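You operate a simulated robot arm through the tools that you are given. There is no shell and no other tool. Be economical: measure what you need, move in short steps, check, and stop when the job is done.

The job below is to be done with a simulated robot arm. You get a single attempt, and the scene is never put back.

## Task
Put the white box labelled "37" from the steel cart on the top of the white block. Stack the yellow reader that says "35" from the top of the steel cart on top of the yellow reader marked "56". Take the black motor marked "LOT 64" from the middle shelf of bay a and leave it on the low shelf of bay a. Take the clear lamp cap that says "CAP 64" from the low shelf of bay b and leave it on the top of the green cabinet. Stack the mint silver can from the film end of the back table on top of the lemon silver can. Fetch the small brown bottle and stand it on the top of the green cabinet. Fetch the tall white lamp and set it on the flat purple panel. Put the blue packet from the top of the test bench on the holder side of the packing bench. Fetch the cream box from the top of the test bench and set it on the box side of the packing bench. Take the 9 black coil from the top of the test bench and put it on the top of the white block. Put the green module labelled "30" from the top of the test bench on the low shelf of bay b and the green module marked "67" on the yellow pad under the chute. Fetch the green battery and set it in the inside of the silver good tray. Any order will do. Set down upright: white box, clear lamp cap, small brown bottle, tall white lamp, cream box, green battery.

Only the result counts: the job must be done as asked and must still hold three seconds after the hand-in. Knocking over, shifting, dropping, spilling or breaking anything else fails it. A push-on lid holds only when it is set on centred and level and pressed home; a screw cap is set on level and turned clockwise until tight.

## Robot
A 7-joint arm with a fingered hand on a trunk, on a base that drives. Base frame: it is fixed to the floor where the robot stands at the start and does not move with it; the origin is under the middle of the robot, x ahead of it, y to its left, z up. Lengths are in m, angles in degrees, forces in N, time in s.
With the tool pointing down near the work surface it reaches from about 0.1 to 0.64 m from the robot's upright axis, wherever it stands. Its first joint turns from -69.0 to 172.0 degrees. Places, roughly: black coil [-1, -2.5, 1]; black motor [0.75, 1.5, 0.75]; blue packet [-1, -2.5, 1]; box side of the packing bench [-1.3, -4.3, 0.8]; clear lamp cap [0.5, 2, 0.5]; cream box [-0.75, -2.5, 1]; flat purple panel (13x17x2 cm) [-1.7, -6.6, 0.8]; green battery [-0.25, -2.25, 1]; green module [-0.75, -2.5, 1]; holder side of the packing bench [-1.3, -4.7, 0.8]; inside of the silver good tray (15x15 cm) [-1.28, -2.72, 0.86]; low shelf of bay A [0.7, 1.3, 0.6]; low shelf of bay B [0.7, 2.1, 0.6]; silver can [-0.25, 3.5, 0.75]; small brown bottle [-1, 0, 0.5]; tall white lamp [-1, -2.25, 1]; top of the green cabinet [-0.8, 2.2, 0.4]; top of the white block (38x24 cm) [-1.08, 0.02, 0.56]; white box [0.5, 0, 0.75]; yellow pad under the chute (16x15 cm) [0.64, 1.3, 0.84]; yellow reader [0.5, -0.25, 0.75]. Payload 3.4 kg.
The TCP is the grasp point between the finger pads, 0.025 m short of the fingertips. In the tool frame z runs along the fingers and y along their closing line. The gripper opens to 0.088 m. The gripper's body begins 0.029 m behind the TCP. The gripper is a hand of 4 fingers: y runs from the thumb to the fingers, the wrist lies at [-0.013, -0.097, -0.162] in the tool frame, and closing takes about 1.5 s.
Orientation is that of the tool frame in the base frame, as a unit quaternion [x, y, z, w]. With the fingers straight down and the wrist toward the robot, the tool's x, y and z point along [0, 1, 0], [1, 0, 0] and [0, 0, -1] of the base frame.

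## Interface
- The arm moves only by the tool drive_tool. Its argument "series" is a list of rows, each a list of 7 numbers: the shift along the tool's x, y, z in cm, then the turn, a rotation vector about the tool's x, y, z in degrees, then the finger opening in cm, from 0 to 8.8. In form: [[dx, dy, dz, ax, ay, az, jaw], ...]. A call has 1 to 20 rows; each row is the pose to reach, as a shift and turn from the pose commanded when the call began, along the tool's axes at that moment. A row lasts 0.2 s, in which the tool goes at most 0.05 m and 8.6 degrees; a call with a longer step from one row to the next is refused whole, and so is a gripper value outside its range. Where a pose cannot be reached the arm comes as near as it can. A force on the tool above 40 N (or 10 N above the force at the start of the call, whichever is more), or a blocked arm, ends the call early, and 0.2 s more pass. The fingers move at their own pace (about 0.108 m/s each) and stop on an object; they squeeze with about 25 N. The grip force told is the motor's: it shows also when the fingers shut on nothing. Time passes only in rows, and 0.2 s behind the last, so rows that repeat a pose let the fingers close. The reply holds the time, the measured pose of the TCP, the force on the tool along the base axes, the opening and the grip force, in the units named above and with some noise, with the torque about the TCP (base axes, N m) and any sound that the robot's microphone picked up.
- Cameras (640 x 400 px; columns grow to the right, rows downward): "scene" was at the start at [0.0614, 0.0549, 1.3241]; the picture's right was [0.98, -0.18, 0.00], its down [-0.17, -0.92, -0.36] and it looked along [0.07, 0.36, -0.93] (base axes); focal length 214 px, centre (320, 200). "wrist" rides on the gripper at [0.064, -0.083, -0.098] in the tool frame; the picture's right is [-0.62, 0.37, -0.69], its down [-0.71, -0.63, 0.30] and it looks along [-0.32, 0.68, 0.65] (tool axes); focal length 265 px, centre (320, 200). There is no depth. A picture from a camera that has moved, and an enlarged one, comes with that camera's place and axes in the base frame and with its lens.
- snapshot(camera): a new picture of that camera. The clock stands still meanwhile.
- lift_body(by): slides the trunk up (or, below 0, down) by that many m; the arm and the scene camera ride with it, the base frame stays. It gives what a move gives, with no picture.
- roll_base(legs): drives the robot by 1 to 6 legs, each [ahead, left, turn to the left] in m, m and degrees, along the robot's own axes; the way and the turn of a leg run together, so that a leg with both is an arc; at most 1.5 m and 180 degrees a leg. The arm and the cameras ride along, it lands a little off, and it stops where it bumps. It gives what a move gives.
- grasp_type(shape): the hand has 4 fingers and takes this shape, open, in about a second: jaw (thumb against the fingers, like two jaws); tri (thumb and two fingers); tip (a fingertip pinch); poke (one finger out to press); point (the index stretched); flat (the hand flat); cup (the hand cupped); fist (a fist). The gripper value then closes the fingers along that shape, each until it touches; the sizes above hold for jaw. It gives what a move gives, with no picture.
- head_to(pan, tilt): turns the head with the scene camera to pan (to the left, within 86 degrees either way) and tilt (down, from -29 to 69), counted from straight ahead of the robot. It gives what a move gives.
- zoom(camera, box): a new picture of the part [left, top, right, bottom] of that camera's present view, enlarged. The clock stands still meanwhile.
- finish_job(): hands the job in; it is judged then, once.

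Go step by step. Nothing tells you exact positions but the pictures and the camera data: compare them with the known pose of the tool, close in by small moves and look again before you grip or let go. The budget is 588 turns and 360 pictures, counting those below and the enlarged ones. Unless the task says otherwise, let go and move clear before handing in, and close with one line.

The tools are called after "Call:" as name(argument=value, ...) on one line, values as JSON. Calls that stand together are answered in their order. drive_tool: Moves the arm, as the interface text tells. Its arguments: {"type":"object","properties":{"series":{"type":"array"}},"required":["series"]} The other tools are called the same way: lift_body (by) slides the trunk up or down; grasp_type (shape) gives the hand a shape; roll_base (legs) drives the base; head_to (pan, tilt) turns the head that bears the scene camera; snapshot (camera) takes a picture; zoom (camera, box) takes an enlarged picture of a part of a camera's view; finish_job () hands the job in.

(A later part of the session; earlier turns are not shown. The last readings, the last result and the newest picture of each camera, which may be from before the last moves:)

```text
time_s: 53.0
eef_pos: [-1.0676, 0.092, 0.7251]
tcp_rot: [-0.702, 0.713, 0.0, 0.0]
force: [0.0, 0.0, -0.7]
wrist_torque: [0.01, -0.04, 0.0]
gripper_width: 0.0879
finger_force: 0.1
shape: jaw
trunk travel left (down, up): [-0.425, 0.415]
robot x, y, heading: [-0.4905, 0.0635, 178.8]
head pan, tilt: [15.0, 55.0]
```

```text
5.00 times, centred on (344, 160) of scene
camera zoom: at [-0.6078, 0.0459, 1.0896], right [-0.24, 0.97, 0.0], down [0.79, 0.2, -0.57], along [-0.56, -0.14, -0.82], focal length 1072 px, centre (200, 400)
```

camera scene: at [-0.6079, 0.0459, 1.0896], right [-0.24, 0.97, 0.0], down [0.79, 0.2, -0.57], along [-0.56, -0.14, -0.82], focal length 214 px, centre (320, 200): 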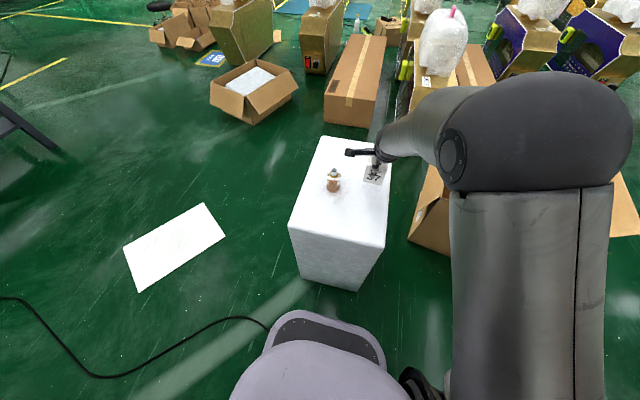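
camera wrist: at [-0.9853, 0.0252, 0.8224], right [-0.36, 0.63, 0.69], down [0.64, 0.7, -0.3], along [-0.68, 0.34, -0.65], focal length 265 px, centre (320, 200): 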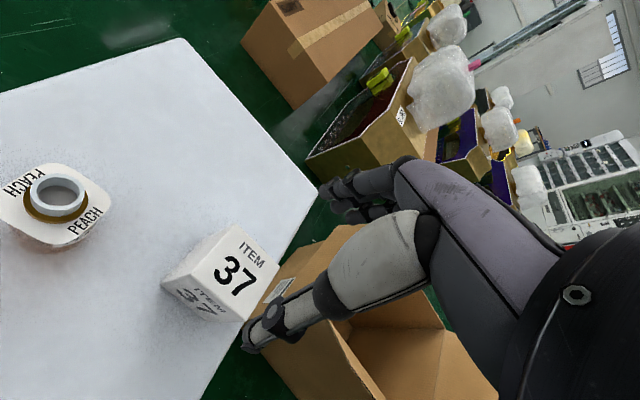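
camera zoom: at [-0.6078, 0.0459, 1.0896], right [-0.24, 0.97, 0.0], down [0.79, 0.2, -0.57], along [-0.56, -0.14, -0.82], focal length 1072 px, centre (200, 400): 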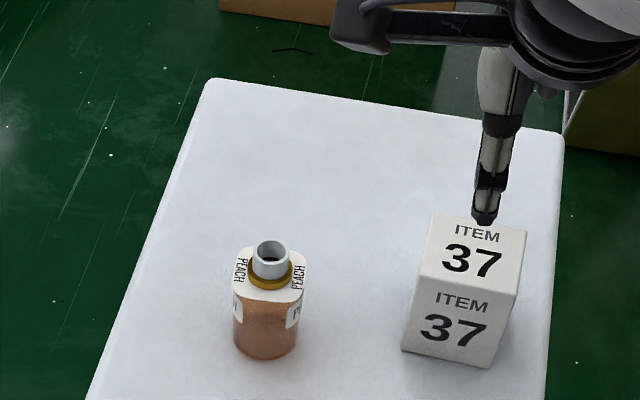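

Box 37 stands well. The open brown bottle is at about (-1.027,-0.014), ~8 cm tall; I move above it.

Call:
drive_tool(series=[[3.5, -1.5, 0, 0, 0, 0, 8.8], [7, -3, 0, 0, 0, 0, 8.8], [10.6, -4.3, 0, 0, 0, 0, 8.8], [10.6, -4.3, 0, 0, 0, 0, 8.8], [10.6, -4.3, 0, 0, 0, 0, 8.8]])

Call:
snapshot(camera="wrist")

Call:
zoom(camera="scene", box=[280, 120, 408, 200])

```text
time_s: 54.2
eef_pos: [-1.0356, -0.0054, 0.736]
tcp_rot: [-0.69, 0.723, -0.016, -0.018]
force: [0.5, 1.1, -0.6]
wrist_torque: [-0.01, 0.01, -0.02]
gripper_width: 0.0877
finger_force: 0.1
shape: jaw
trunk travel left (down, up): [-0.425, 0.415]
robot x, y, heading: [-0.4897, 0.0632, 179.1]
head pan, tilt: [15.0, 55.0]
```

```text
321 pictures are left
camera wrist: at [-0.9555, -0.0692, 0.8381], right [-0.34, 0.67, 0.66], down [0.66, 0.67, -0.34], along [-0.67, 0.32, -0.67], focal length 265 px, centre (320, 200)
```

wrist: 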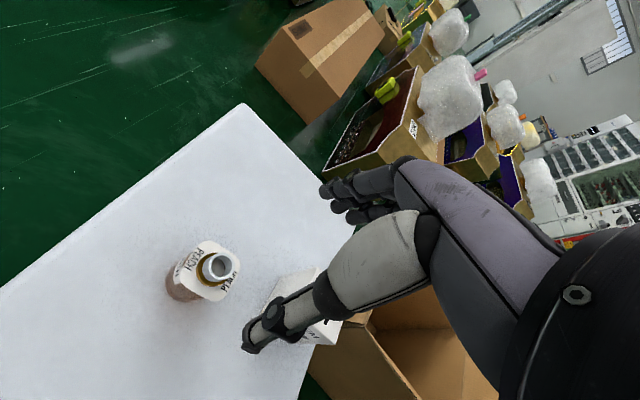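

```text
5.00 times, centred on (344, 160) of scene
camera zoom: at [-0.6078, 0.0459, 1.0896], right [-0.24, 0.97, 0.0], down [0.79, 0.2, -0.57], along [-0.56, -0.14, -0.82], focal length 1072 px, centre (200, 400)
```

zoom: 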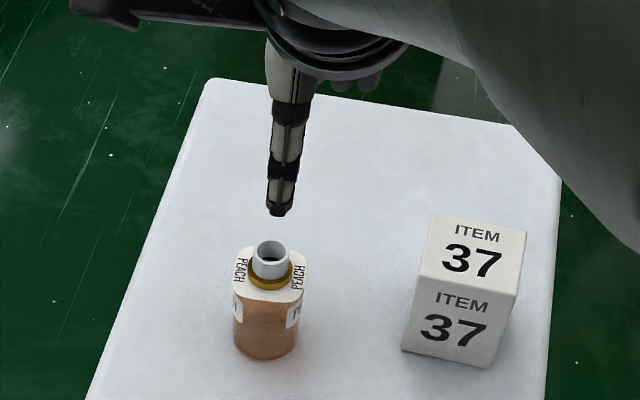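

I settle and fine-tune over the bottle.

Call:
drive_tool(series=[[0.3, 0, 2, 0, 0, 0, 8.8], [0.3, 0, 3, 0, 0, 0, 8.8], [0.3, 0, 3, 0, 0, 0, 8.8], [0.3, 0, 3, 0, 0, 0, 8.8], [0.3, 0, 3, 0, 0, 0, 8.8]])

Call:
snapshot(camera="wrist")

```text
time_s: 55.6
eef_pos: [-1.041, -0.0066, 0.7199]
tcp_rot: [-0.687, 0.726, -0.017, -0.03]
force: [-0.2, 0.5, -0.1]
wrist_torque: [-0.02, 0.02, -0.02]
gripper_width: 0.0877
finger_force: 0.0
shape: jaw
trunk travel left (down, up): [-0.425, 0.415]
robot x, y, heading: [-0.489, 0.065, 179.1]
head pan, tilt: [15.0, 55.0]
stopped in row 5: the arm was blocked; the commanded pose is now the measured one
```

```text
319 pictures are left
camera wrist: at [-0.9588, -0.0695, 0.8205], right [-0.32, 0.68, 0.66], down [0.66, 0.66, -0.36], along [-0.68, 0.32, -0.66], focal length 265 px, centre (320, 200)
```

wrist: 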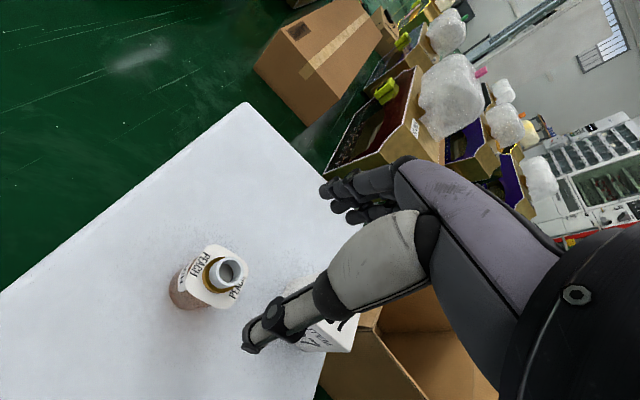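

The arm reports being blocked. I look at the whole arm.

Call:
snapshot(camera="scene")

```text
318 pictures are left
camera scene: at [-0.6077, 0.0461, 1.0896], right [-0.24, 0.97, 0.0], down [0.79, 0.2, -0.57], along [-0.56, -0.14, -0.82], focal length 214 px, centre (320, 200)
```

scene: 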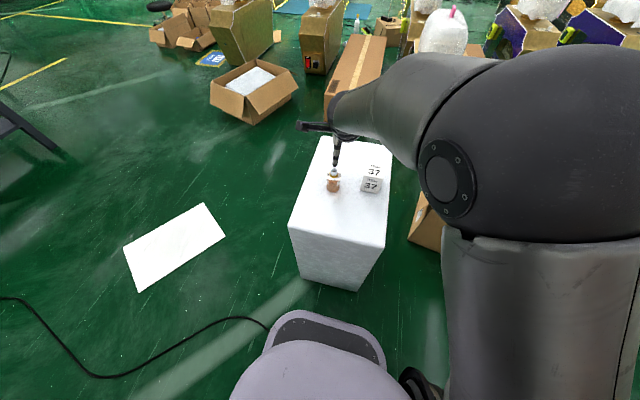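

Probably a joint limit when working left of the trunk. I lift, level the hand, shift the base left by 0.1 m.

Call:
drive_tool(series=[[0, 0, -4, 0, 0, 0, 8.8], [-1, 0, -8, 0.5, -2, -1.5, 8.8], [-4, 0, -8, 1, -3.8, -3.2, 8.8], [-8, 0, -8, 1, -3.8, -3.2, 8.8], [-8, 0, -8, 1, -3.8, -3.2, 8.8], [-8, 0, -8, 1, -3.8, -3.2, 8.8]])

Call:
roll_base(legs=[[0, 0.1, 0]])

Call:
snapshot(camera="scene")

```text
time_s: 57.0
eef_pos: [-1.0328, 0.0739, 0.7909]
tcp_rot: [0.709, -0.705, -0.003, -0.002]
force: [1.3, -0.3, -1.0]
wrist_torque: [0.02, 0.0, -0.01]
gripper_width: 0.0878
finger_force: 0.0
shape: jaw
trunk travel left (down, up): [-0.425, 0.415]
robot x, y, heading: [-0.4891, 0.0619, 178.9]
head pan, tilt: [15.0, 55.0]
```

```text
time_s: 58.2
eef_pos: [-1.0341, -0.026, 0.7914]
tcp_rot: [0.709, -0.705, -0.003, -0.003]
force: [0.1, 0.6, 0.7]
wrist_torque: [0.01, -0.03, -0.02]
gripper_width: 0.0878
finger_force: 0.1
shape: jaw
trunk travel left (down, up): [-0.425, 0.415]
robot x, y, heading: [-0.4914, -0.0356, 178.9]
head pan, tilt: [15.0, 55.0]
```

```text
317 pictures are left
camera scene: at [-0.6095, -0.0545, 1.0896], right [-0.24, 0.97, 0.0], down [0.79, 0.2, -0.57], along [-0.56, -0.14, -0.82], focal length 214 px, centre (320, 200)
```

scene: 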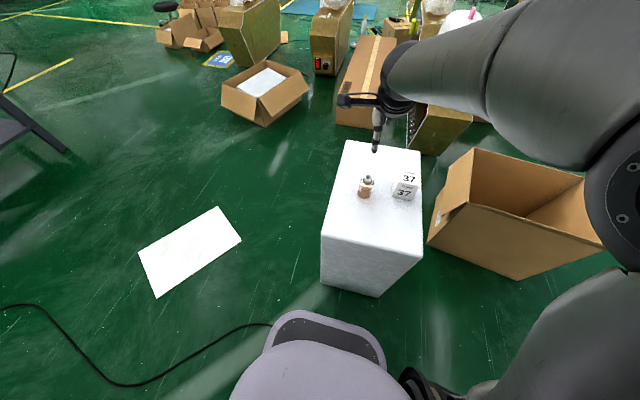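

Now I go over the bottle and descend partway.

Call:
drive_tool(series=[[-0.8, -0.8, 3, 0, 0, 0, 8.8], [-0.8, -0.8, 6, 0, 0, 0, 8.8], [-0.8, -0.8, 9, 0, 0, 0, 8.8], [-0.8, -0.8, 9, 0, 0, 0, 8.8], [-0.8, -0.8, 9, 0, 0, 0, 8.8]])

Call:
snapshot(camera="wrist")

Call:
zoom(camera="scene", box=[320, 120, 448, 200])

```text
time_s: 59.4
eef_pos: [-1.0241, -0.0179, 0.701]
tcp_rot: [0.71, -0.704, -0.003, -0.003]
force: [0.0, -0.1, 0.6]
wrist_torque: [-0.02, -0.01, 0.03]
gripper_width: 0.0876
finger_force: 0.1
shape: jaw
trunk travel left (down, up): [-0.425, 0.415]
robot x, y, heading: [-0.4883, -0.0412, 179.0]
head pan, tilt: [15.0, 55.0]
```

```text
316 pictures are left
camera wrist: at [-0.9399, -0.0826, 0.7998], right [-0.37, 0.61, 0.7], down [0.63, 0.72, -0.3], along [-0.69, 0.32, -0.65], focal length 265 px, centre (320, 200)
```

wrist: 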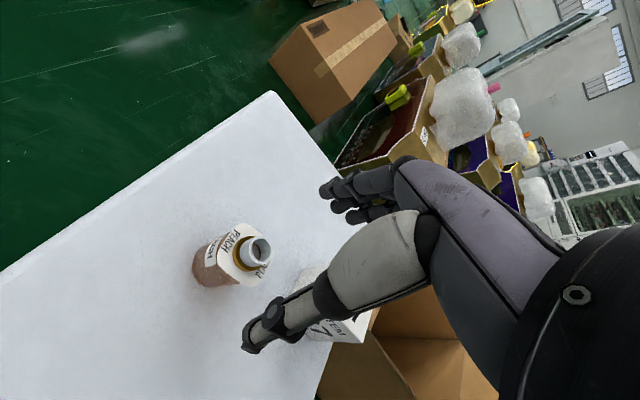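

```text
5.00 times, centred on (384, 160) of scene
camera zoom: at [-0.6095, -0.0538, 1.0896], right [-0.24, 0.97, 0.0], down [0.79, 0.2, -0.57], along [-0.56, -0.14, -0.82], focal length 1072 px, centre (0, 400)
```

zoom: 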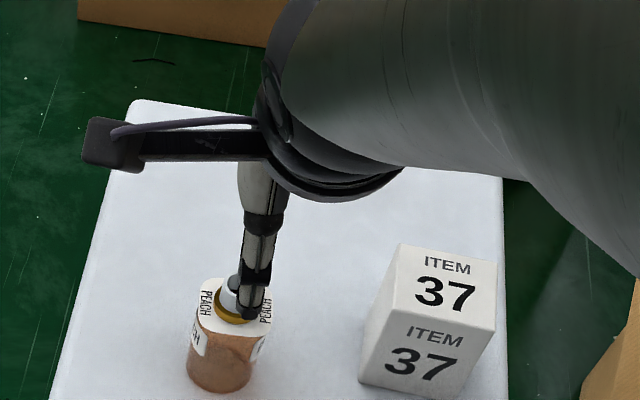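

Nearly centred; I descend around the bottle.

Call:
drive_tool(series=[[0.5, 0, 2, 0, 0, 0, 8.8], [0.5, 0, 4, 0, 0, 0, 8.8], [0.5, 0, 6, 0, 0, 0, 8.8], [0.5, 0, 7.5, 0, 0, 0, 8.8], [0.5, 0, 8.5, 0, 0, 0, 8.8], [0.5, 0, 8.8, 0, 0, 0, 8.8], [0.5, 0, 8.8, 0, 0, 0, 8.8]])

Call:
snapshot(camera="wrist")

Call:
zoom(camera="scene", box=[320, 130, 448, 210])

```text
time_s: 61.0
eef_pos: [-1.0346, -0.0136, 0.6288]
tcp_rot: [-0.695, 0.718, -0.017, -0.024]
force: [0.7, 0.9, -1.2]
wrist_torque: [-0.02, -0.01, 0.0]
gripper_width: 0.0879
finger_force: 0.0
shape: jaw
out of reach, approached as far as the arm can: row 5, 6
trunk travel left (down, up): [-0.425, 0.415]
robot x, y, heading: [-0.4919, -0.0387, 179.0]
head pan, tilt: [15.0, 55.0]
```

```text
314 pictures are left
camera wrist: at [-0.9518, -0.0759, 0.7304], right [-0.34, 0.67, 0.66], down [0.65, 0.67, -0.35], along [-0.68, 0.31, -0.66], focal length 265 px, centre (320, 200)
```

wrist: 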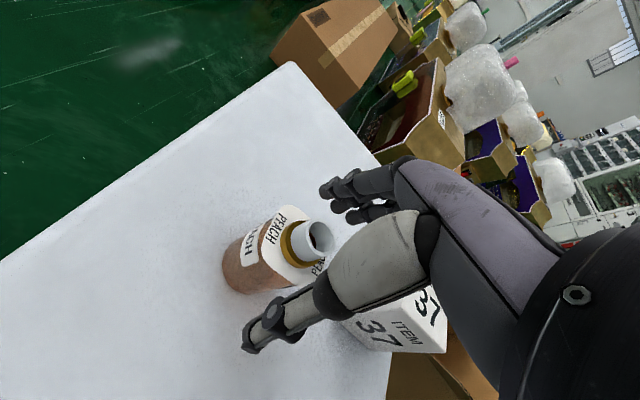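

```text
5.00 times, centred on (384, 170) of scene
camera zoom: at [-0.6096, -0.0539, 1.0896], right [-0.24, 0.97, 0.0], down [0.79, 0.2, -0.57], along [-0.56, -0.14, -0.82], focal length 1072 px, centre (0, 350)
```

zoom: 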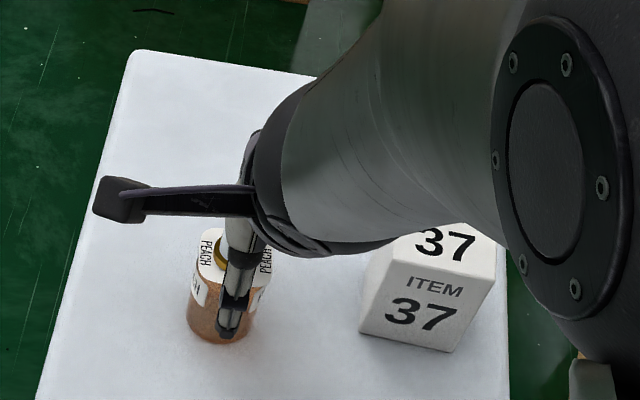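

The arm hits a limit at this height. I raise the tool and lower the trunk a further 0.12 m.

Call:
drive_tool(series=[[-0.3, 0, -4, 0, 0, 0, 8.8], [-0.3, 0, -8, 0, 0, 0, 8.8], [-0.3, 0, -12, 0, 0, 0, 8.8], [-0.3, 0, -16, 0, 0, 0, 8.8], [-0.3, 0, -16, 0, 0, 0, 8.8]])

Call:
lift_body(by=-0.1)

Call:
snapshot(camera="wrist")

```text
time_s: 62.2
eef_pos: [-1.0213, -0.0191, 0.7712]
tcp_rot: [0.71, -0.704, -0.002, -0.002]
force: [0.7, -0.1, 0.1]
wrist_torque: [-0.01, 0.0, -0.05]
gripper_width: 0.0879
finger_force: 0.0
shape: jaw
trunk travel left (down, up): [-0.425, 0.415]
robot x, y, heading: [-0.4894, -0.0379, 179.2]
head pan, tilt: [15.0, 55.0]
```

```text
time_s: 63.5
eef_pos: [-1.0217, -0.0195, 0.6703]
tcp_rot: [0.71, -0.704, -0.003, -0.003]
force: [-0.6, -1.0, 0.1]
wrist_torque: [0.01, 0.0, -0.01]
gripper_width: 0.0876
finger_force: 0.1
shape: jaw
trunk travel left (down, up): [-0.325, 0.515]
robot x, y, heading: [-0.492, -0.0361, 179.1]
head pan, tilt: [15.0, 55.0]
```

```text
312 pictures are left
camera wrist: at [-0.938, -0.0847, 0.7694], right [-0.37, 0.61, 0.7], down [0.63, 0.72, -0.3], along [-0.69, 0.32, -0.65], focal length 265 px, centre (320, 200)
```

wrist: 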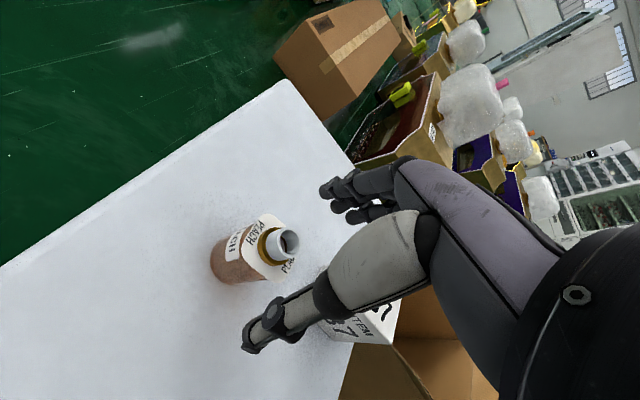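

Call:
drive_tool(series=[[0.4, 0.3, 1.5, 0, 0, 0, 8.8], [0.4, 0.3, 3, 0, 0, 0, 8.8], [0.4, 0.3, 4.5, 0, 0, 0, 8.8], [0.4, 0.3, 5.5, 0, 0, 0, 8.8], [0.4, 0.3, 5.9, 0, 0, 0, 8.8], [0.4, 0.3, 5.9, 0, 0, 0, 8.8]])

Call:
snapshot(camera="wrist")

Call:
snapshot(camera="scene")

```text
time_s: 64.9
eef_pos: [-1.0257, -0.0231, 0.6116]
tcp_rot: [0.71, -0.705, -0.002, -0.003]
force: [-0.6, -0.2, -0.3]
wrist_torque: [0.01, 0.01, 0.0]
gripper_width: 0.0874
finger_force: 0.1
shape: jaw
trunk travel left (down, up): [-0.325, 0.515]
robot x, y, heading: [-0.4859, -0.0362, 178.8]
head pan, tilt: [15.0, 55.0]
```

```text
311 pictures are left
camera wrist: at [-0.9418, -0.0889, 0.7104], right [-0.37, 0.61, 0.7], down [0.63, 0.72, -0.3], along [-0.69, 0.32, -0.65], focal length 265 px, centre (320, 200)
```

wrist: 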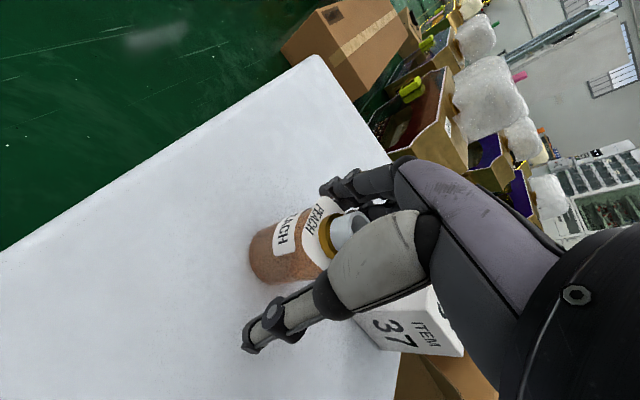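

```text
310 pictures are left
camera scene: at [-0.6095, -0.0538, 0.9896], right [-0.24, 0.97, 0.0], down [0.79, 0.2, -0.57], along [-0.56, -0.14, -0.82], focal length 214 px, centre (320, 200)
```

scene: 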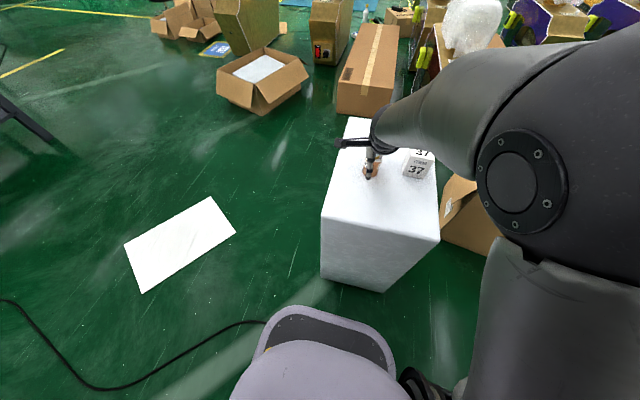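

Level and centred. I close on the bottle.

Call:
drive_tool(series=[[0, 0, 0.2, 0, 0, 0, 2.5], [0, 0, 0.2, 0, 0, 0, 2.5], [0, 0, 0.2, 0, 0, 0, 2.5], [0, 0, 0.2, 0, 0, 0, 2.5], [0, 0, 0.2, 0, 0, 0, 2.5], [0, 0, 0.2, 0, 0, 0, 2.5], [0, 0, 0.2, 0, 0, 0, 2.5], [0, 0, 0.2, 0, 0, 0, 2.5]])

Call:
snapshot(camera="wrist")

```text
time_s: 66.7
eef_pos: [-1.0254, -0.0215, 0.6113]
tcp_rot: [0.71, -0.705, -0.003, -0.003]
force: [-0.1, 1.0, 0.3]
wrist_torque: [-0.02, 0.0, -0.05]
gripper_width: 0.0341
finger_force: 25.3
shape: jaw
trunk travel left (down, up): [-0.325, 0.515]
robot x, y, heading: [-0.4887, -0.0368, 178.8]
head pan, tilt: [15.0, 55.0]
```

```text
309 pictures are left
camera wrist: at [-0.9418, -0.0884, 0.7089], right [-0.37, 0.61, 0.7], down [0.63, 0.72, -0.3], along [-0.69, 0.32, -0.65], focal length 265 px, centre (320, 200)
```

wrist: 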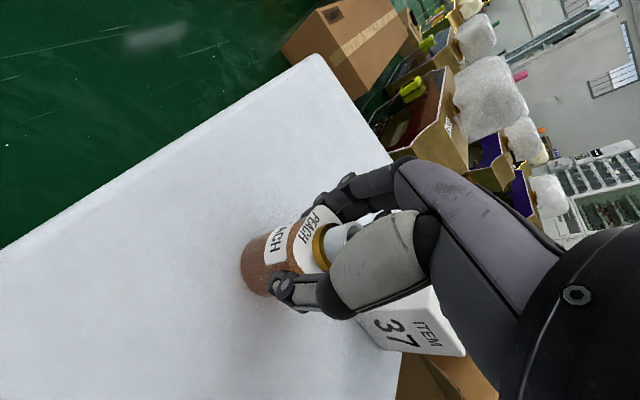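

Gripped. I lift it.

Call:
drive_tool(series=[[0, 0, -1, 0, 0, 0, 2.5], [0, 0, -3, 0, 0, 0, 2.5], [0, 0, -6, 0, 0, 0, 2.5], [0, 0, -9, 0, 0, 0, 2.5], [0, 0, -12, 0, 0, 0, 2.5], [0, 0, -14, 0, 0, 0, 2.5], [0, 0, -14, 0, 0, 0, 2.5]])

Call:
snapshot(camera="wrist")

Call:
head_to(pan=-70, tilt=30)

Call:
snapshot(camera="scene")

```text
time_s: 68.3
eef_pos: [-1.0256, -0.0226, 0.7437]
tcp_rot: [0.709, -0.705, 0.005, -0.007]
force: [-0.7, 0.2, 0.8]
wrist_torque: [0.0, 0.03, 0.01]
gripper_width: 0.0339
finger_force: 25.2
shape: jaw
trunk travel left (down, up): [-0.325, 0.515]
robot x, y, heading: [-0.4938, -0.0347, 178.9]
head pan, tilt: [15.0, 55.0]
```

```text
308 pictures are left
camera wrist: at [-0.9435, -0.0878, 0.8438], right [-0.38, 0.61, 0.69], down [0.63, 0.72, -0.29], along [-0.67, 0.32, -0.66], focal length 265 px, centre (320, 200)
```

wrist: 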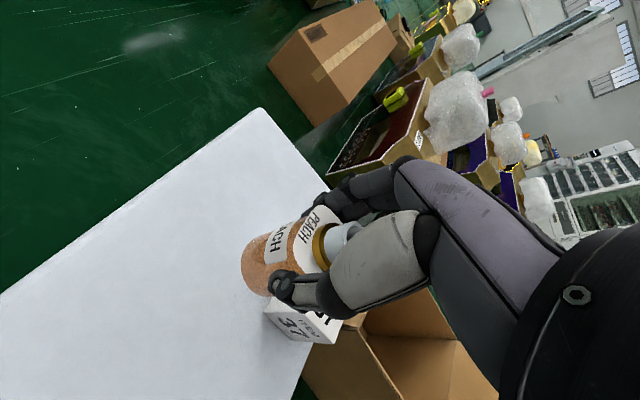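

```text
time_s: 69.9
eef_pos: [-1.0257, -0.0236, 0.751]
tcp_rot: [0.71, -0.704, -0.002, -0.002]
force: [-0.2, -0.2, -1.0]
wrist_torque: [0.02, 0.02, -0.01]
gripper_width: 0.0342
finger_force: 24.7
shape: jaw
trunk travel left (down, up): [-0.325, 0.515]
robot x, y, heading: [-0.4904, -0.0351, 179.1]
head pan, tilt: [-70.0, 30.0]
```

```text
307 pictures are left
camera scene: at [-0.5691, 0.0491, 1.0256], right [0.95, 0.33, 0.0], down [0.16, -0.47, -0.87], along [-0.28, 0.82, -0.5], focal length 214 px, centre (320, 200)
```

scene: 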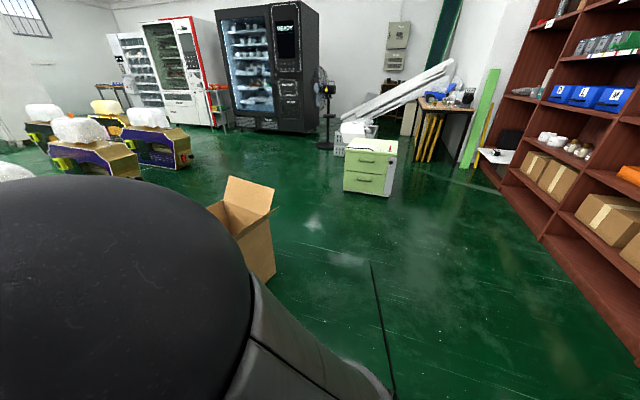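

Bottle held. The green cabinet is ahead on my right. I back up, turn right and drive toward it.

Call:
roll_base(legs=[[-0.25, 0, 0], [0, 0, -89], [0.7, 0, 0], [0.5, 0.4, 0]])

Call:
head_to(pan=15, tilt=45)

Call:
snapshot(camera="scene")

```text
time_s: 82.1
eef_pos: [-0.5819, 1.6962, 0.7503]
tcp_rot: [0.006, 1.0, 0.0, 0.004]
force: [0.2, 0.6, -1.1]
wrist_torque: [-0.01, 0.02, -0.02]
gripper_width: 0.0337
finger_force: 24.8
shape: jaw
trunk travel left (down, up): [-0.325, 0.515]
robot x, y, heading: [-0.6051, 1.1641, 87.9]
head pan, tilt: [-70.0, 30.0]
```

```text
time_s: 83.7
eef_pos: [-0.5816, 1.6963, 0.7492]
tcp_rot: [0.005, 1.0, -0.001, 0.005]
force: [0.2, 0.0, 0.2]
wrist_torque: [0.0, 0.01, 0.01]
gripper_width: 0.0335
finger_force: 24.9
shape: jaw
trunk travel left (down, up): [-0.325, 0.515]
robot x, y, heading: [-0.6049, 1.165, 88.1]
head pan, tilt: [15.0, 45.0]
```

```text
306 pictures are left
camera scene: at [-0.6118, 1.2933, 1.004], right [0.99, 0.12, 0.0], down [0.08, -0.69, -0.72], along [-0.09, 0.71, -0.7], focal length 214 px, centre (320, 200)
```

scene: 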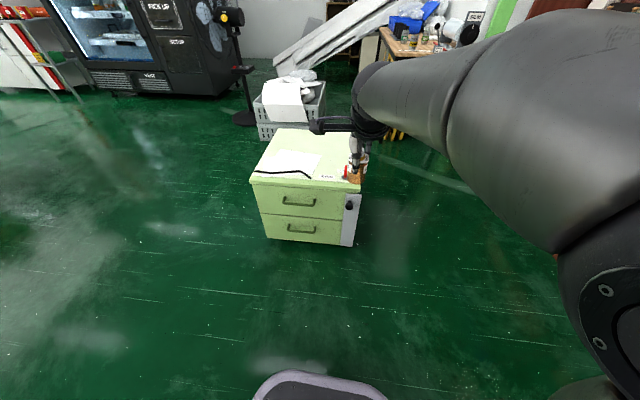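

I zoom to see the cabinet top.

Call:
zoom(camera="scene", box=[240, 120, 384, 210])

```text
4.44 times, centred on (312, 165) of scene
camera zoom: at [-0.6118, 1.2933, 1.004], right [0.99, 0.12, 0.0], down [0.08, -0.69, -0.72], along [-0.09, 0.71, -0.7], focal length 953 px, centre (356, 356)
```

zoom: 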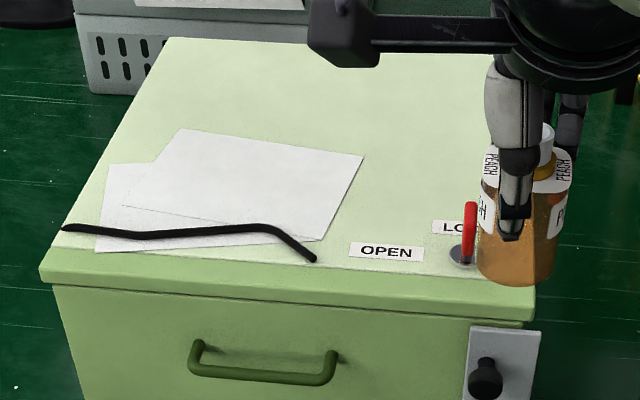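

The cabinet top holds papers, a cord and a red lever; free space is at back right. I drive closer, aiming for a spot near (-0.71, 2.23).

Call:
roll_base(legs=[[0.49, 0.15, 0]])

Call:
lift_body(by=-0.15)

Call:
head_to(pan=0, tilt=50)

Call:
snapshot(camera="scene")

Call:
snapshot(camera="wrist")

```text
time_s: 86.7
eef_pos: [-0.7281, 2.187, 0.7483]
tcp_rot: [0.0, 1.0, -0.003, 0.003]
force: [0.1, 0.3, -0.1]
wrist_torque: [-0.01, 0.0, 0.0]
gripper_width: 0.0335
finger_force: 25.3
shape: jaw
trunk travel left (down, up): [-0.325, 0.515]
robot x, y, heading: [-0.7476, 1.6536, 88.7]
head pan, tilt: [15.0, 45.0]
```

```text
time_s: 88.5
eef_pos: [-0.7271, 2.1861, 0.5976]
tcp_rot: [0.0, 1.0, -0.005, 0.003]
force: [-0.9, -0.2, -0.6]
wrist_torque: [0.03, 0.01, 0.0]
gripper_width: 0.0338
finger_force: 25.4
shape: jaw
trunk travel left (down, up): [-0.175, 0.665]
robot x, y, heading: [-0.7451, 1.6511, 88.5]
head pan, tilt: [15.0, 45.0]
```

```text
time_s: 89.2
eef_pos: [-0.7275, 2.1867, 0.5985]
tcp_rot: [-0.001, 1.0, -0.003, 0.003]
force: [-0.1, -0.2, -0.8]
wrist_torque: [0.04, -0.02, -0.01]
gripper_width: 0.0335
finger_force: 25.2
shape: jaw
trunk travel left (down, up): [-0.175, 0.665]
robot x, y, heading: [-0.7425, 1.657, 88.8]
head pan, tilt: [0.0, 50.0]
```

```text
304 pictures are left
camera scene: at [-0.7403, 1.7796, 0.8461], right [1.0, -0.02, 0.0], down [-0.02, -0.77, -0.64], along [0.01, 0.64, -0.77], focal length 214 px, centre (320, 200)
```

scene: 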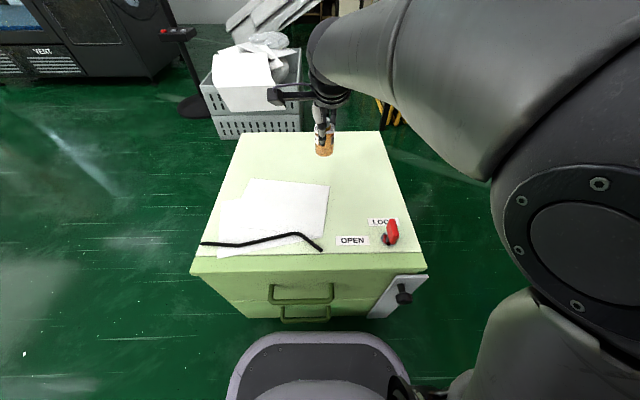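

```text
303 pictures are left
camera wrist: at [-0.7925, 2.1033, 0.6971], right [0.61, 0.37, 0.7], down [0.72, -0.63, -0.3], along [0.33, 0.68, -0.66], focal length 265 px, centre (320, 200)
```

wrist: 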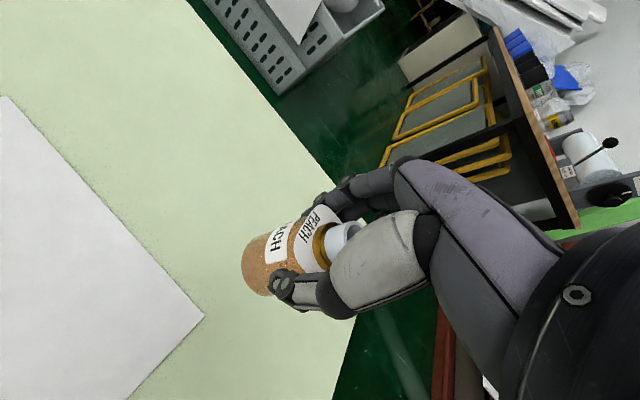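

The cabinet top is at z≈0.453, papers end at x≈-0.70. I carry the bottle to (-0.64, 2.23) and lower to just above.

Call:
drive_tool(series=[[-3, 1.5, 0, 0, 0, 0, 2.5], [-6, 3, 0, 0, 0, 0, 2.5], [-8.7, 4.3, 1, 0, 0, 0, 2.5], [-8.7, 4.3, 3, 0, 0, 0, 2.5], [-8.7, 4.3, 5, 0, 0, 0, 2.5], [-8.7, 4.3, 7, 0, 0, 0, 2.5], [-8.7, 4.3, 7, 0, 0, 0, 2.5], [-8.7, 4.3, 7, 0, 0, 0, 2.5]])

Call:
snapshot(camera="wrist")

Call:
snapshot(camera="scene")

```text
time_s: 91.0
eef_pos: [-0.6424, 2.2299, 0.5287]
tcp_rot: [-0.002, 1.0, -0.003, 0.005]
force: [-0.5, 0.0, -0.5]
wrist_torque: [0.01, -0.02, -0.01]
gripper_width: 0.0335
finger_force: 25.1
shape: jaw
trunk travel left (down, up): [-0.175, 0.665]
robot x, y, heading: [-0.7452, 1.6511, 88.8]
head pan, tilt: [0.0, 50.0]
```

```text
302 pictures are left
camera wrist: at [-0.7062, 2.1462, 0.6269], right [0.61, 0.37, 0.7], down [0.72, -0.63, -0.29], along [0.33, 0.68, -0.66], focal length 265 px, centre (320, 200)
```

wrist: 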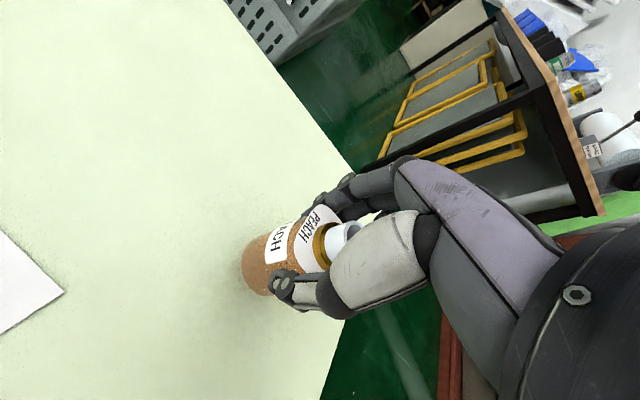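

```text
301 pictures are left
camera scene: at [-0.7403, 1.7796, 0.8461], right [1.0, -0.02, 0.0], down [-0.02, -0.77, -0.64], along [0.01, 0.64, -0.77], focal length 214 px, centre (320, 200)
```

scene: 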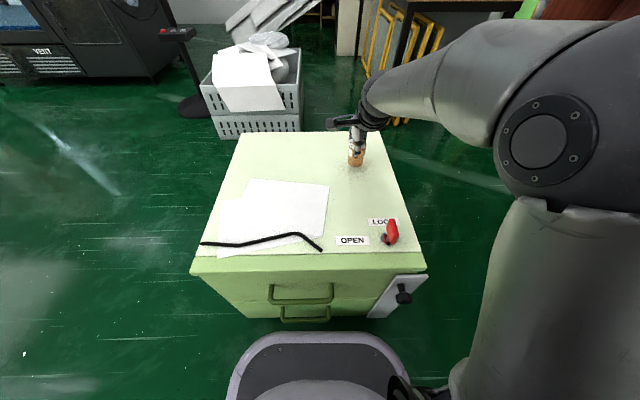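

Call:
drive_tool(series=[[0, 0, 1, 0, 0, 0, 2.5], [0, 0, 1.6, 0, 0, 0, 2.5], [0, 0, 2.0, 0, 0, 0, 2.5], [0, 0, 2.2, 0, 0, 0, 2.5], [0, 0, 2.2, 0, 0, 0, 2.5]])

```text
time_s: 92.2
eef_pos: [-0.6409, 2.2293, 0.5096]
tcp_rot: [-0.002, 1.0, -0.001, 0.004]
force: [1.0, -2.7, 16.8]
wrist_torque: [-0.08, -0.04, -0.02]
gripper_width: 0.034
finger_force: 24.7
shape: jaw
trunk travel left (down, up): [-0.175, 0.665]
robot x, y, heading: [-0.7448, 1.6528, 88.6]
head pan, tilt: [0.0, 50.0]
```

Contact at 17 N. I ease slightly, release and rise.

Call:
drive_tool(series=[[0, 0, -0.2, 0, 0, 0, 2.5], [0, 0, -0.2, 0, 0, 0, 4], [0, 0, -0.2, 0, 0, 0, 6], [0, 0, -0.2, 0, 0, 0, 8.8], [0, 0, -0.2, 0, 0, 0, 8.8], [0, 0, -0.2, 0, 0, 0, 8.8], [0, 0, -0.2, 0, 0, 0, 8.8], [0, 0, -2, 0, 0, 0, 8.8], [0, 0, -5, 0, 0, 0, 8.8], [0, 0, -9, 0, 0, 0, 8.8], [0, 0, -13, 0, 0, 0, 8.8], [0, 0, -17, 0, 0, 0, 8.8], [0, 0, -17, 0, 0, 0, 8.8]])

Call:
snapshot(camera="wrist")

Call:
snapshot(camera="scene")

```text
time_s: 95.0
eef_pos: [-0.6446, 2.2305, 0.6773]
tcp_rot: [0.0, 1.0, -0.003, 0.003]
force: [-0.7, 0.7, -0.2]
wrist_torque: [0.0, -0.01, -0.02]
gripper_width: 0.0876
finger_force: 0.1
shape: jaw
trunk travel left (down, up): [-0.175, 0.665]
robot x, y, heading: [-0.7453, 1.6488, 88.7]
head pan, tilt: [0.0, 50.0]
```

```text
300 pictures are left
camera wrist: at [-0.7097, 2.1463, 0.7755], right [0.61, 0.37, 0.7], down [0.72, -0.63, -0.29], along [0.33, 0.68, -0.66], focal length 265 px, centre (320, 200)
```

wrist: 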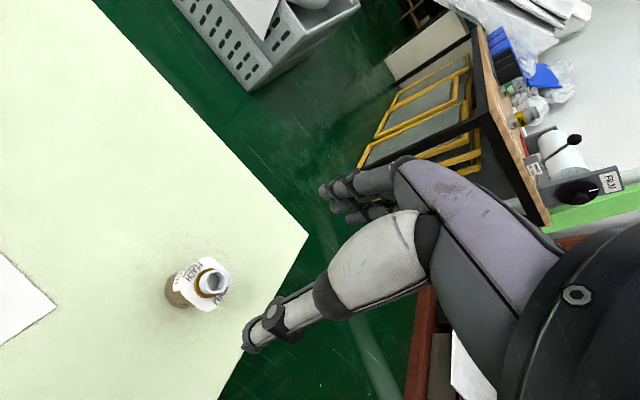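

```text
299 pictures are left
camera scene: at [-0.7403, 1.7795, 0.8461], right [1.0, -0.02, 0.0], down [-0.02, -0.77, -0.64], along [0.01, 0.64, -0.77], focal length 214 px, centre (320, 200)
```

scene: 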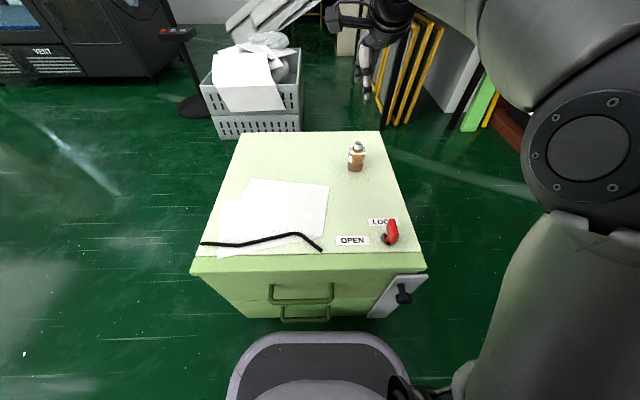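

Bottle stands on the cabinet. Next: shelves. I back off, turn right towards the rack and look.

Call:
roll_base(legs=[[-0.3, 0, 0], [0, 0, -89], [0.3, 0.3, 0]])

Call:
head_to(pan=10, tilt=15)

Call:
snapshot(camera="scene")

```text
time_s: 103.1
eef_pos: [0.1384, 1.5422, 0.6756]
tcp_rot: [0.708, 0.706, -0.005, 0.0]
force: [1.0, 0.2, 0.2]
wrist_torque: [0.02, 0.03, 0.02]
gripper_width: 0.0876
finger_force: 0.1
shape: jaw
trunk travel left (down, up): [-0.175, 0.665]
robot x, y, heading: [-0.4358, 1.6434, -1.3]
head pan, tilt: [0.0, 50.0]
```

```text
time_s: 104.2
eef_pos: [0.1381, 1.5423, 0.6778]
tcp_rot: [0.708, 0.706, -0.004, 0.001]
force: [0.8, 0.0, -0.5]
wrist_torque: [0.01, 0.03, -0.03]
gripper_width: 0.0874
finger_force: 0.0
shape: jaw
trunk travel left (down, up): [-0.175, 0.665]
robot x, y, heading: [-0.4338, 1.6466, -1.4]
head pan, tilt: [10.0, 15.0]
```

```text
298 pictures are left
camera scene: at [-0.2951, 1.6563, 0.8997], right [0.15, -0.99, 0.0], down [-0.26, -0.04, -0.97], along [0.96, 0.14, -0.26], focal length 214 px, centre (320, 200)
```

scene: 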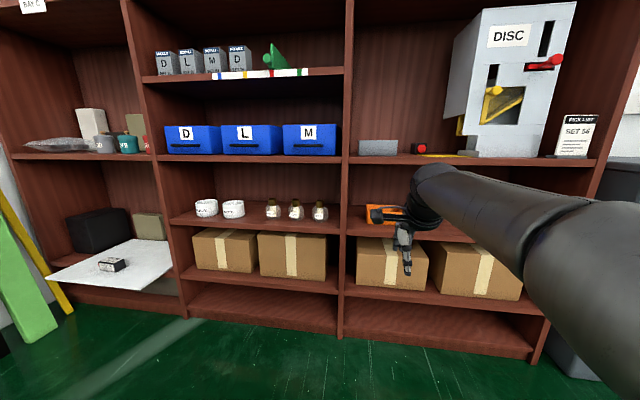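

Middle bay is B, right is A. I zoom in on both.

Call:
zoom(camera="scene", box=[160, 140, 352, 260])

Call:
zoom(camera="scene", box=[340, 90, 532, 210])

Call:
zoom(camera="scene", box=[344, 176, 488, 266])

```text
3.33 times, centred on (256, 200) of scene
camera zoom: at [-0.2951, 1.6563, 0.8997], right [0.15, -0.99, 0.0], down [-0.26, -0.04, -0.97], along [0.96, 0.14, -0.26], focal length 715 px, centre (533, 200)
```

zoom: 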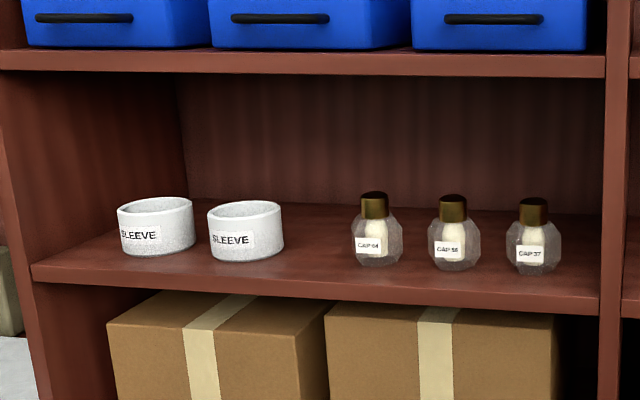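

```text
3.33 times, centred on (436, 150) of scene
camera zoom: at [-0.2951, 1.6563, 0.8997], right [0.15, -0.99, 0.0], down [-0.26, -0.04, -0.97], along [0.96, 0.14, -0.26], focal length 715 px, centre (-67, 367)
```

zoom: 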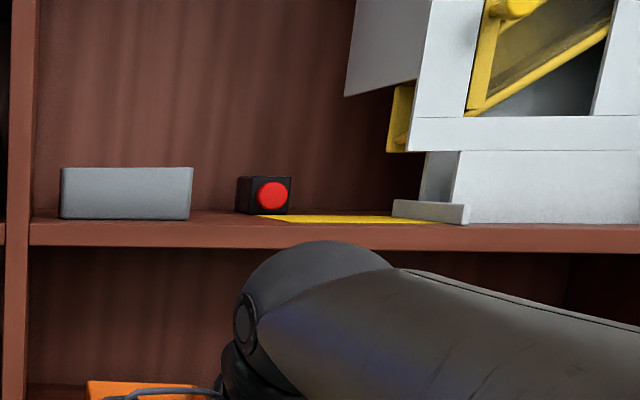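

```text
4.44 times, centred on (416, 221) of scene
camera zoom: at [-0.2951, 1.6563, 0.8997], right [0.15, -0.99, 0.0], down [-0.26, -0.04, -0.97], along [0.96, 0.14, -0.26], focal length 953 px, centre (-107, 107)
```

zoom: 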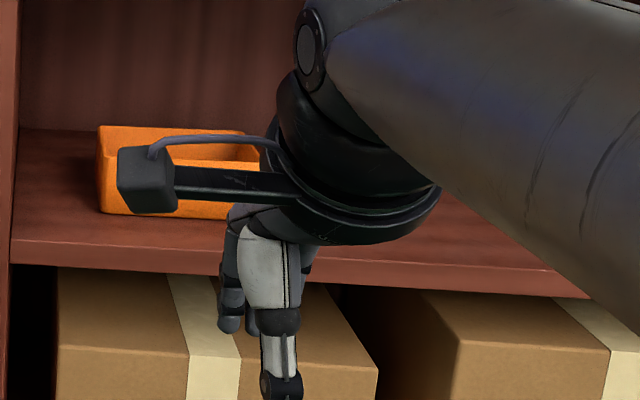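

I raise the trunk 0.2 m for parallax and view again.

Call:
lift_body(by=0.2)

Call:
head_to(pan=10, tilt=25)

Call:
snapshot(camera="scene")

Call:
zoom(camera="scene", box=[160, 150, 352, 270])

```text
time_s: 106.3
eef_pos: [0.1381, 1.5422, 0.8773]
tcp_rot: [0.707, 0.707, -0.004, 0.001]
force: [0.3, -0.3, -0.8]
wrist_torque: [-0.01, 0.0, 0.0]
gripper_width: 0.0877
finger_force: 0.0
shape: jaw
trunk travel left (down, up): [-0.375, 0.465]
robot x, y, heading: [-0.436, 1.641, -1.6]
head pan, tilt: [10.0, 15.0]
```

```text
time_s: 107.0
eef_pos: [0.1381, 1.541, 0.8773]
tcp_rot: [0.708, 0.706, -0.004, 0.0]
force: [0.0, 0.6, 0.4]
wrist_torque: [0.0, -0.01, 0.05]
gripper_width: 0.0878
finger_force: 0.0
shape: jaw
trunk travel left (down, up): [-0.375, 0.465]
robot x, y, heading: [-0.4377, 1.6468, -1.6]
head pan, tilt: [10.0, 25.0]
```

```text
294 pictures are left
camera scene: at [-0.2963, 1.6561, 1.0836], right [0.15, -0.99, 0.0], down [-0.42, -0.06, -0.91], along [0.9, 0.13, -0.42], focal length 214 px, centre (320, 200)
```

scene: 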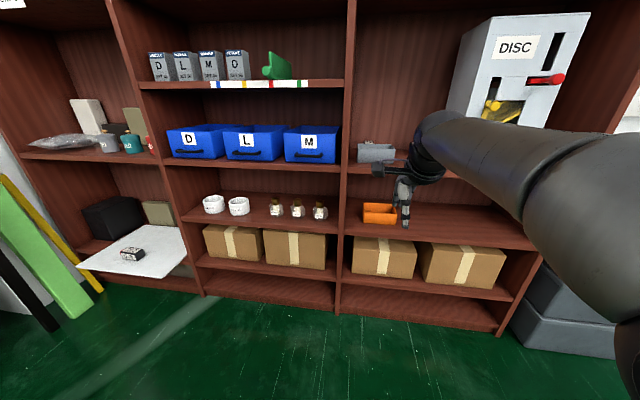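

```text
3.33 times, centred on (256, 210) of scene
camera zoom: at [-0.2963, 1.6561, 1.0836], right [0.15, -0.99, 0.0], down [-0.42, -0.06, -0.91], along [0.9, 0.13, -0.42], focal length 715 px, centre (533, 167)
```

zoom: 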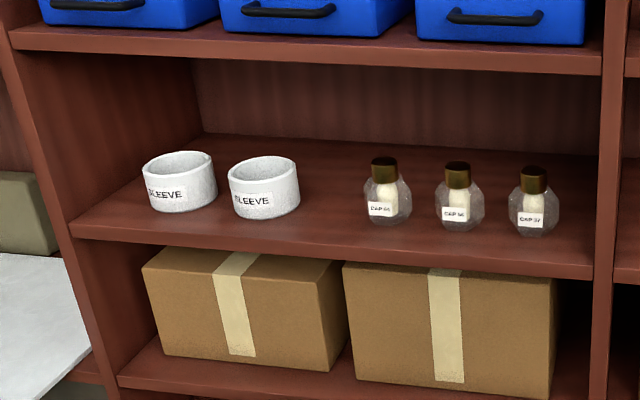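

Cap 64 base ≈ (0.605, 2.011, 0.553), shelf front x≈0.52, shelf above at z≈0.816. I turn the hand so it closes along y, to approach slanted from the front; first yaw 90°.

Call:
drive_tool(series=[[0, 0, 0, 0, 0, -8, 8.8], [0, 0, 0, 0, 0, -16, 8.8], [0, 0, 0, 0, 0, -24, 8.8], [0, 0, 0, 0, 0, -32, 8.8], [0, 0, 0, 0, 0, -40, 8.8], [0, 0, 0, 0, 0, -48, 8.8], [0, 0, 0, 0, 0, -56, 8.8], [0, 0, 0, 0, 0, -64, 8.8], [0, 0, 0, 0, 0, -72, 8.8], [0, 0, 0, 0, 0, -80, 8.8], [0, 0, 0, 0, 0, -88, 8.8], [0, 0, 0, 0, 0, -90, 8.8], [0, 0, 0, 0, 0, -90, 8.8]])

Call:
drive_tool(series=[[0, 0, 0, 0, -8, 0, 8.8], [0, 0, 0, 0, -16, 0, 8.8], [0, 0, 0, 0, -24, 0, 8.8], [0, 0, 0, 0, -32, 0, 8.8], [0, 0, 0, 0, -40, 0, 8.8], [0, 0, 0, 0, -48, 0, 8.8], [0, 0, 0, 0, -50, 0, 8.8], [0, 0, 0, 0, -50, 0, 8.8]])

Call:
snapshot(camera="scene")

```text
time_s: 109.8
eef_pos: [0.1124, 1.5372, 0.8719]
tcp_rot: [0.001, 1.0, -0.004, -0.004]
force: [0.5, -0.7, 0.2]
wrist_torque: [-0.02, 0.0, 0.0]
gripper_width: 0.0877
finger_force: 0.1
shape: jaw
out of reach, approached as far as the arm can: row 10, 11, 12, 13
trunk travel left (down, up): [-0.375, 0.465]
robot x, y, heading: [-0.4396, 1.6453, -1.5]
head pan, tilt: [10.0, 25.0]
```

```text
time_s: 111.6
eef_pos: [0.1127, 1.5378, 0.8705]
tcp_rot: [0.0, 0.908, -0.004, 0.419]
force: [0.8, 0.4, 0.1]
wrist_torque: [0.0, 0.01, 0.01]
gripper_width: 0.088
finger_force: 0.0
shape: jaw
trunk travel left (down, up): [-0.375, 0.465]
robot x, y, heading: [-0.4387, 1.6424, -1.6]
head pan, tilt: [10.0, 25.0]
```

```text
292 pictures are left
camera scene: at [-0.2963, 1.6561, 1.0836], right [0.15, -0.99, 0.0], down [-0.42, -0.06, -0.91], along [0.9, 0.13, -0.42], focal length 214 px, centre (320, 200)
```

scene: 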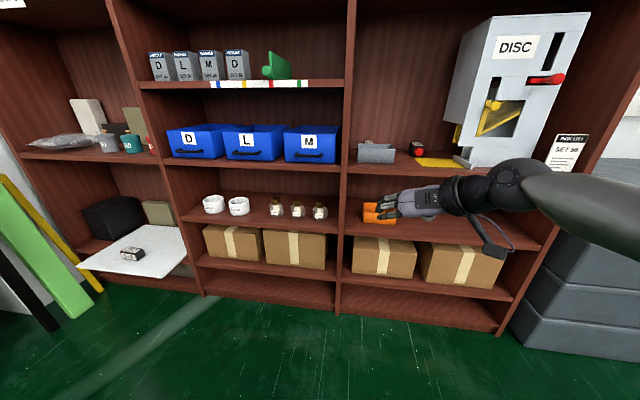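

That orientation is reachable. I tilt a bit more, retract and lower the hand in free space, then drive in front of the cap.

Call:
drive_tool(series=[[4, 0, 0.9, 0, -4, 0, 8.8], [8, 0, 1.8, 0, -8, 0, 8.8], [12, 0, 2.7, 0, -12, 0, 8.8], [16.6, 0, 3.65, 0, -15, 0, 8.8], [16.6, 0, 3.65, 0, -15, 0, 8.8], [16.6, 0, 3.65, 0, -15, 0, 8.8]])

Call:
roll_base(legs=[[0.15, 0.46, 1.5], [0.29, 0, 0]])

Call:
snapshot(camera="wrist")

Call:
snapshot(camera="scene")

```text
time_s: 113.0
eef_pos: [0.0316, 1.5365, 0.7188]
tcp_rot: [-0.001, 0.845, -0.004, 0.535]
force: [0.3, 1.3, -0.4]
wrist_torque: [0.02, 0.01, 0.01]
gripper_width: 0.0878
finger_force: 0.0
shape: jaw
trunk travel left (down, up): [-0.375, 0.465]
robot x, y, heading: [-0.4418, 1.6431, -1.5]
head pan, tilt: [10.0, 25.0]
```

```text
time_s: 114.7
eef_pos: [0.1155, 1.7228, 0.72]
tcp_rot: [-0.084, 0.84, 0.049, 0.533]
force: [-1.2, 0.0, 0.2]
wrist_torque: [-0.01, -0.03, 0.04]
gripper_width: 0.0879
finger_force: 0.0
shape: jaw
trunk travel left (down, up): [-0.375, 0.465]
robot x, y, heading: [-0.3682, 1.7363, 9.9]
head pan, tilt: [10.0, 25.0]
stopped in leg 1: the robot was blocked; the commanded pose is now the measured one
```

```text
291 pictures are left
camera wrist: at [0.0177, 1.617, 0.7042], right [-0.43, 0.3, 0.85], down [0.69, -0.5, 0.52], along [0.58, 0.81, 0.01], focal length 265 px, centre (320, 200)
```

wrist: 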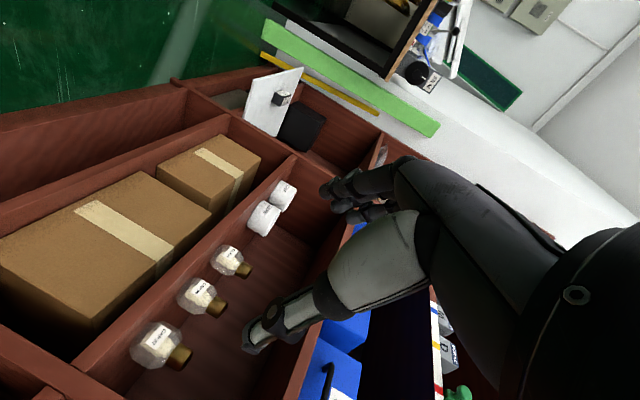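

```text
290 pictures are left
camera scene: at [-0.2303, 1.7747, 1.0836], right [0.34, -0.94, 0.0], down [-0.4, -0.14, -0.91], along [0.85, 0.31, -0.42], focal length 214 px, centre (320, 200)
```

scene: 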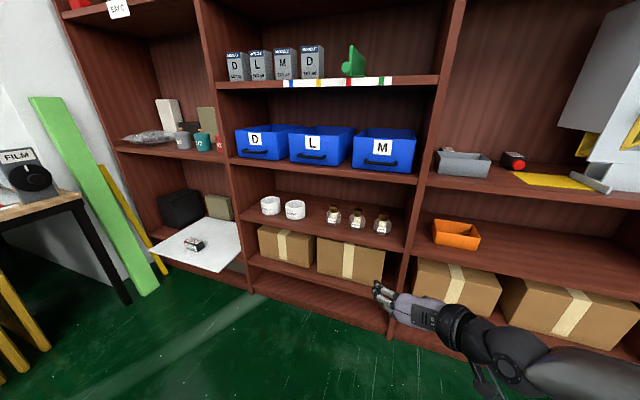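

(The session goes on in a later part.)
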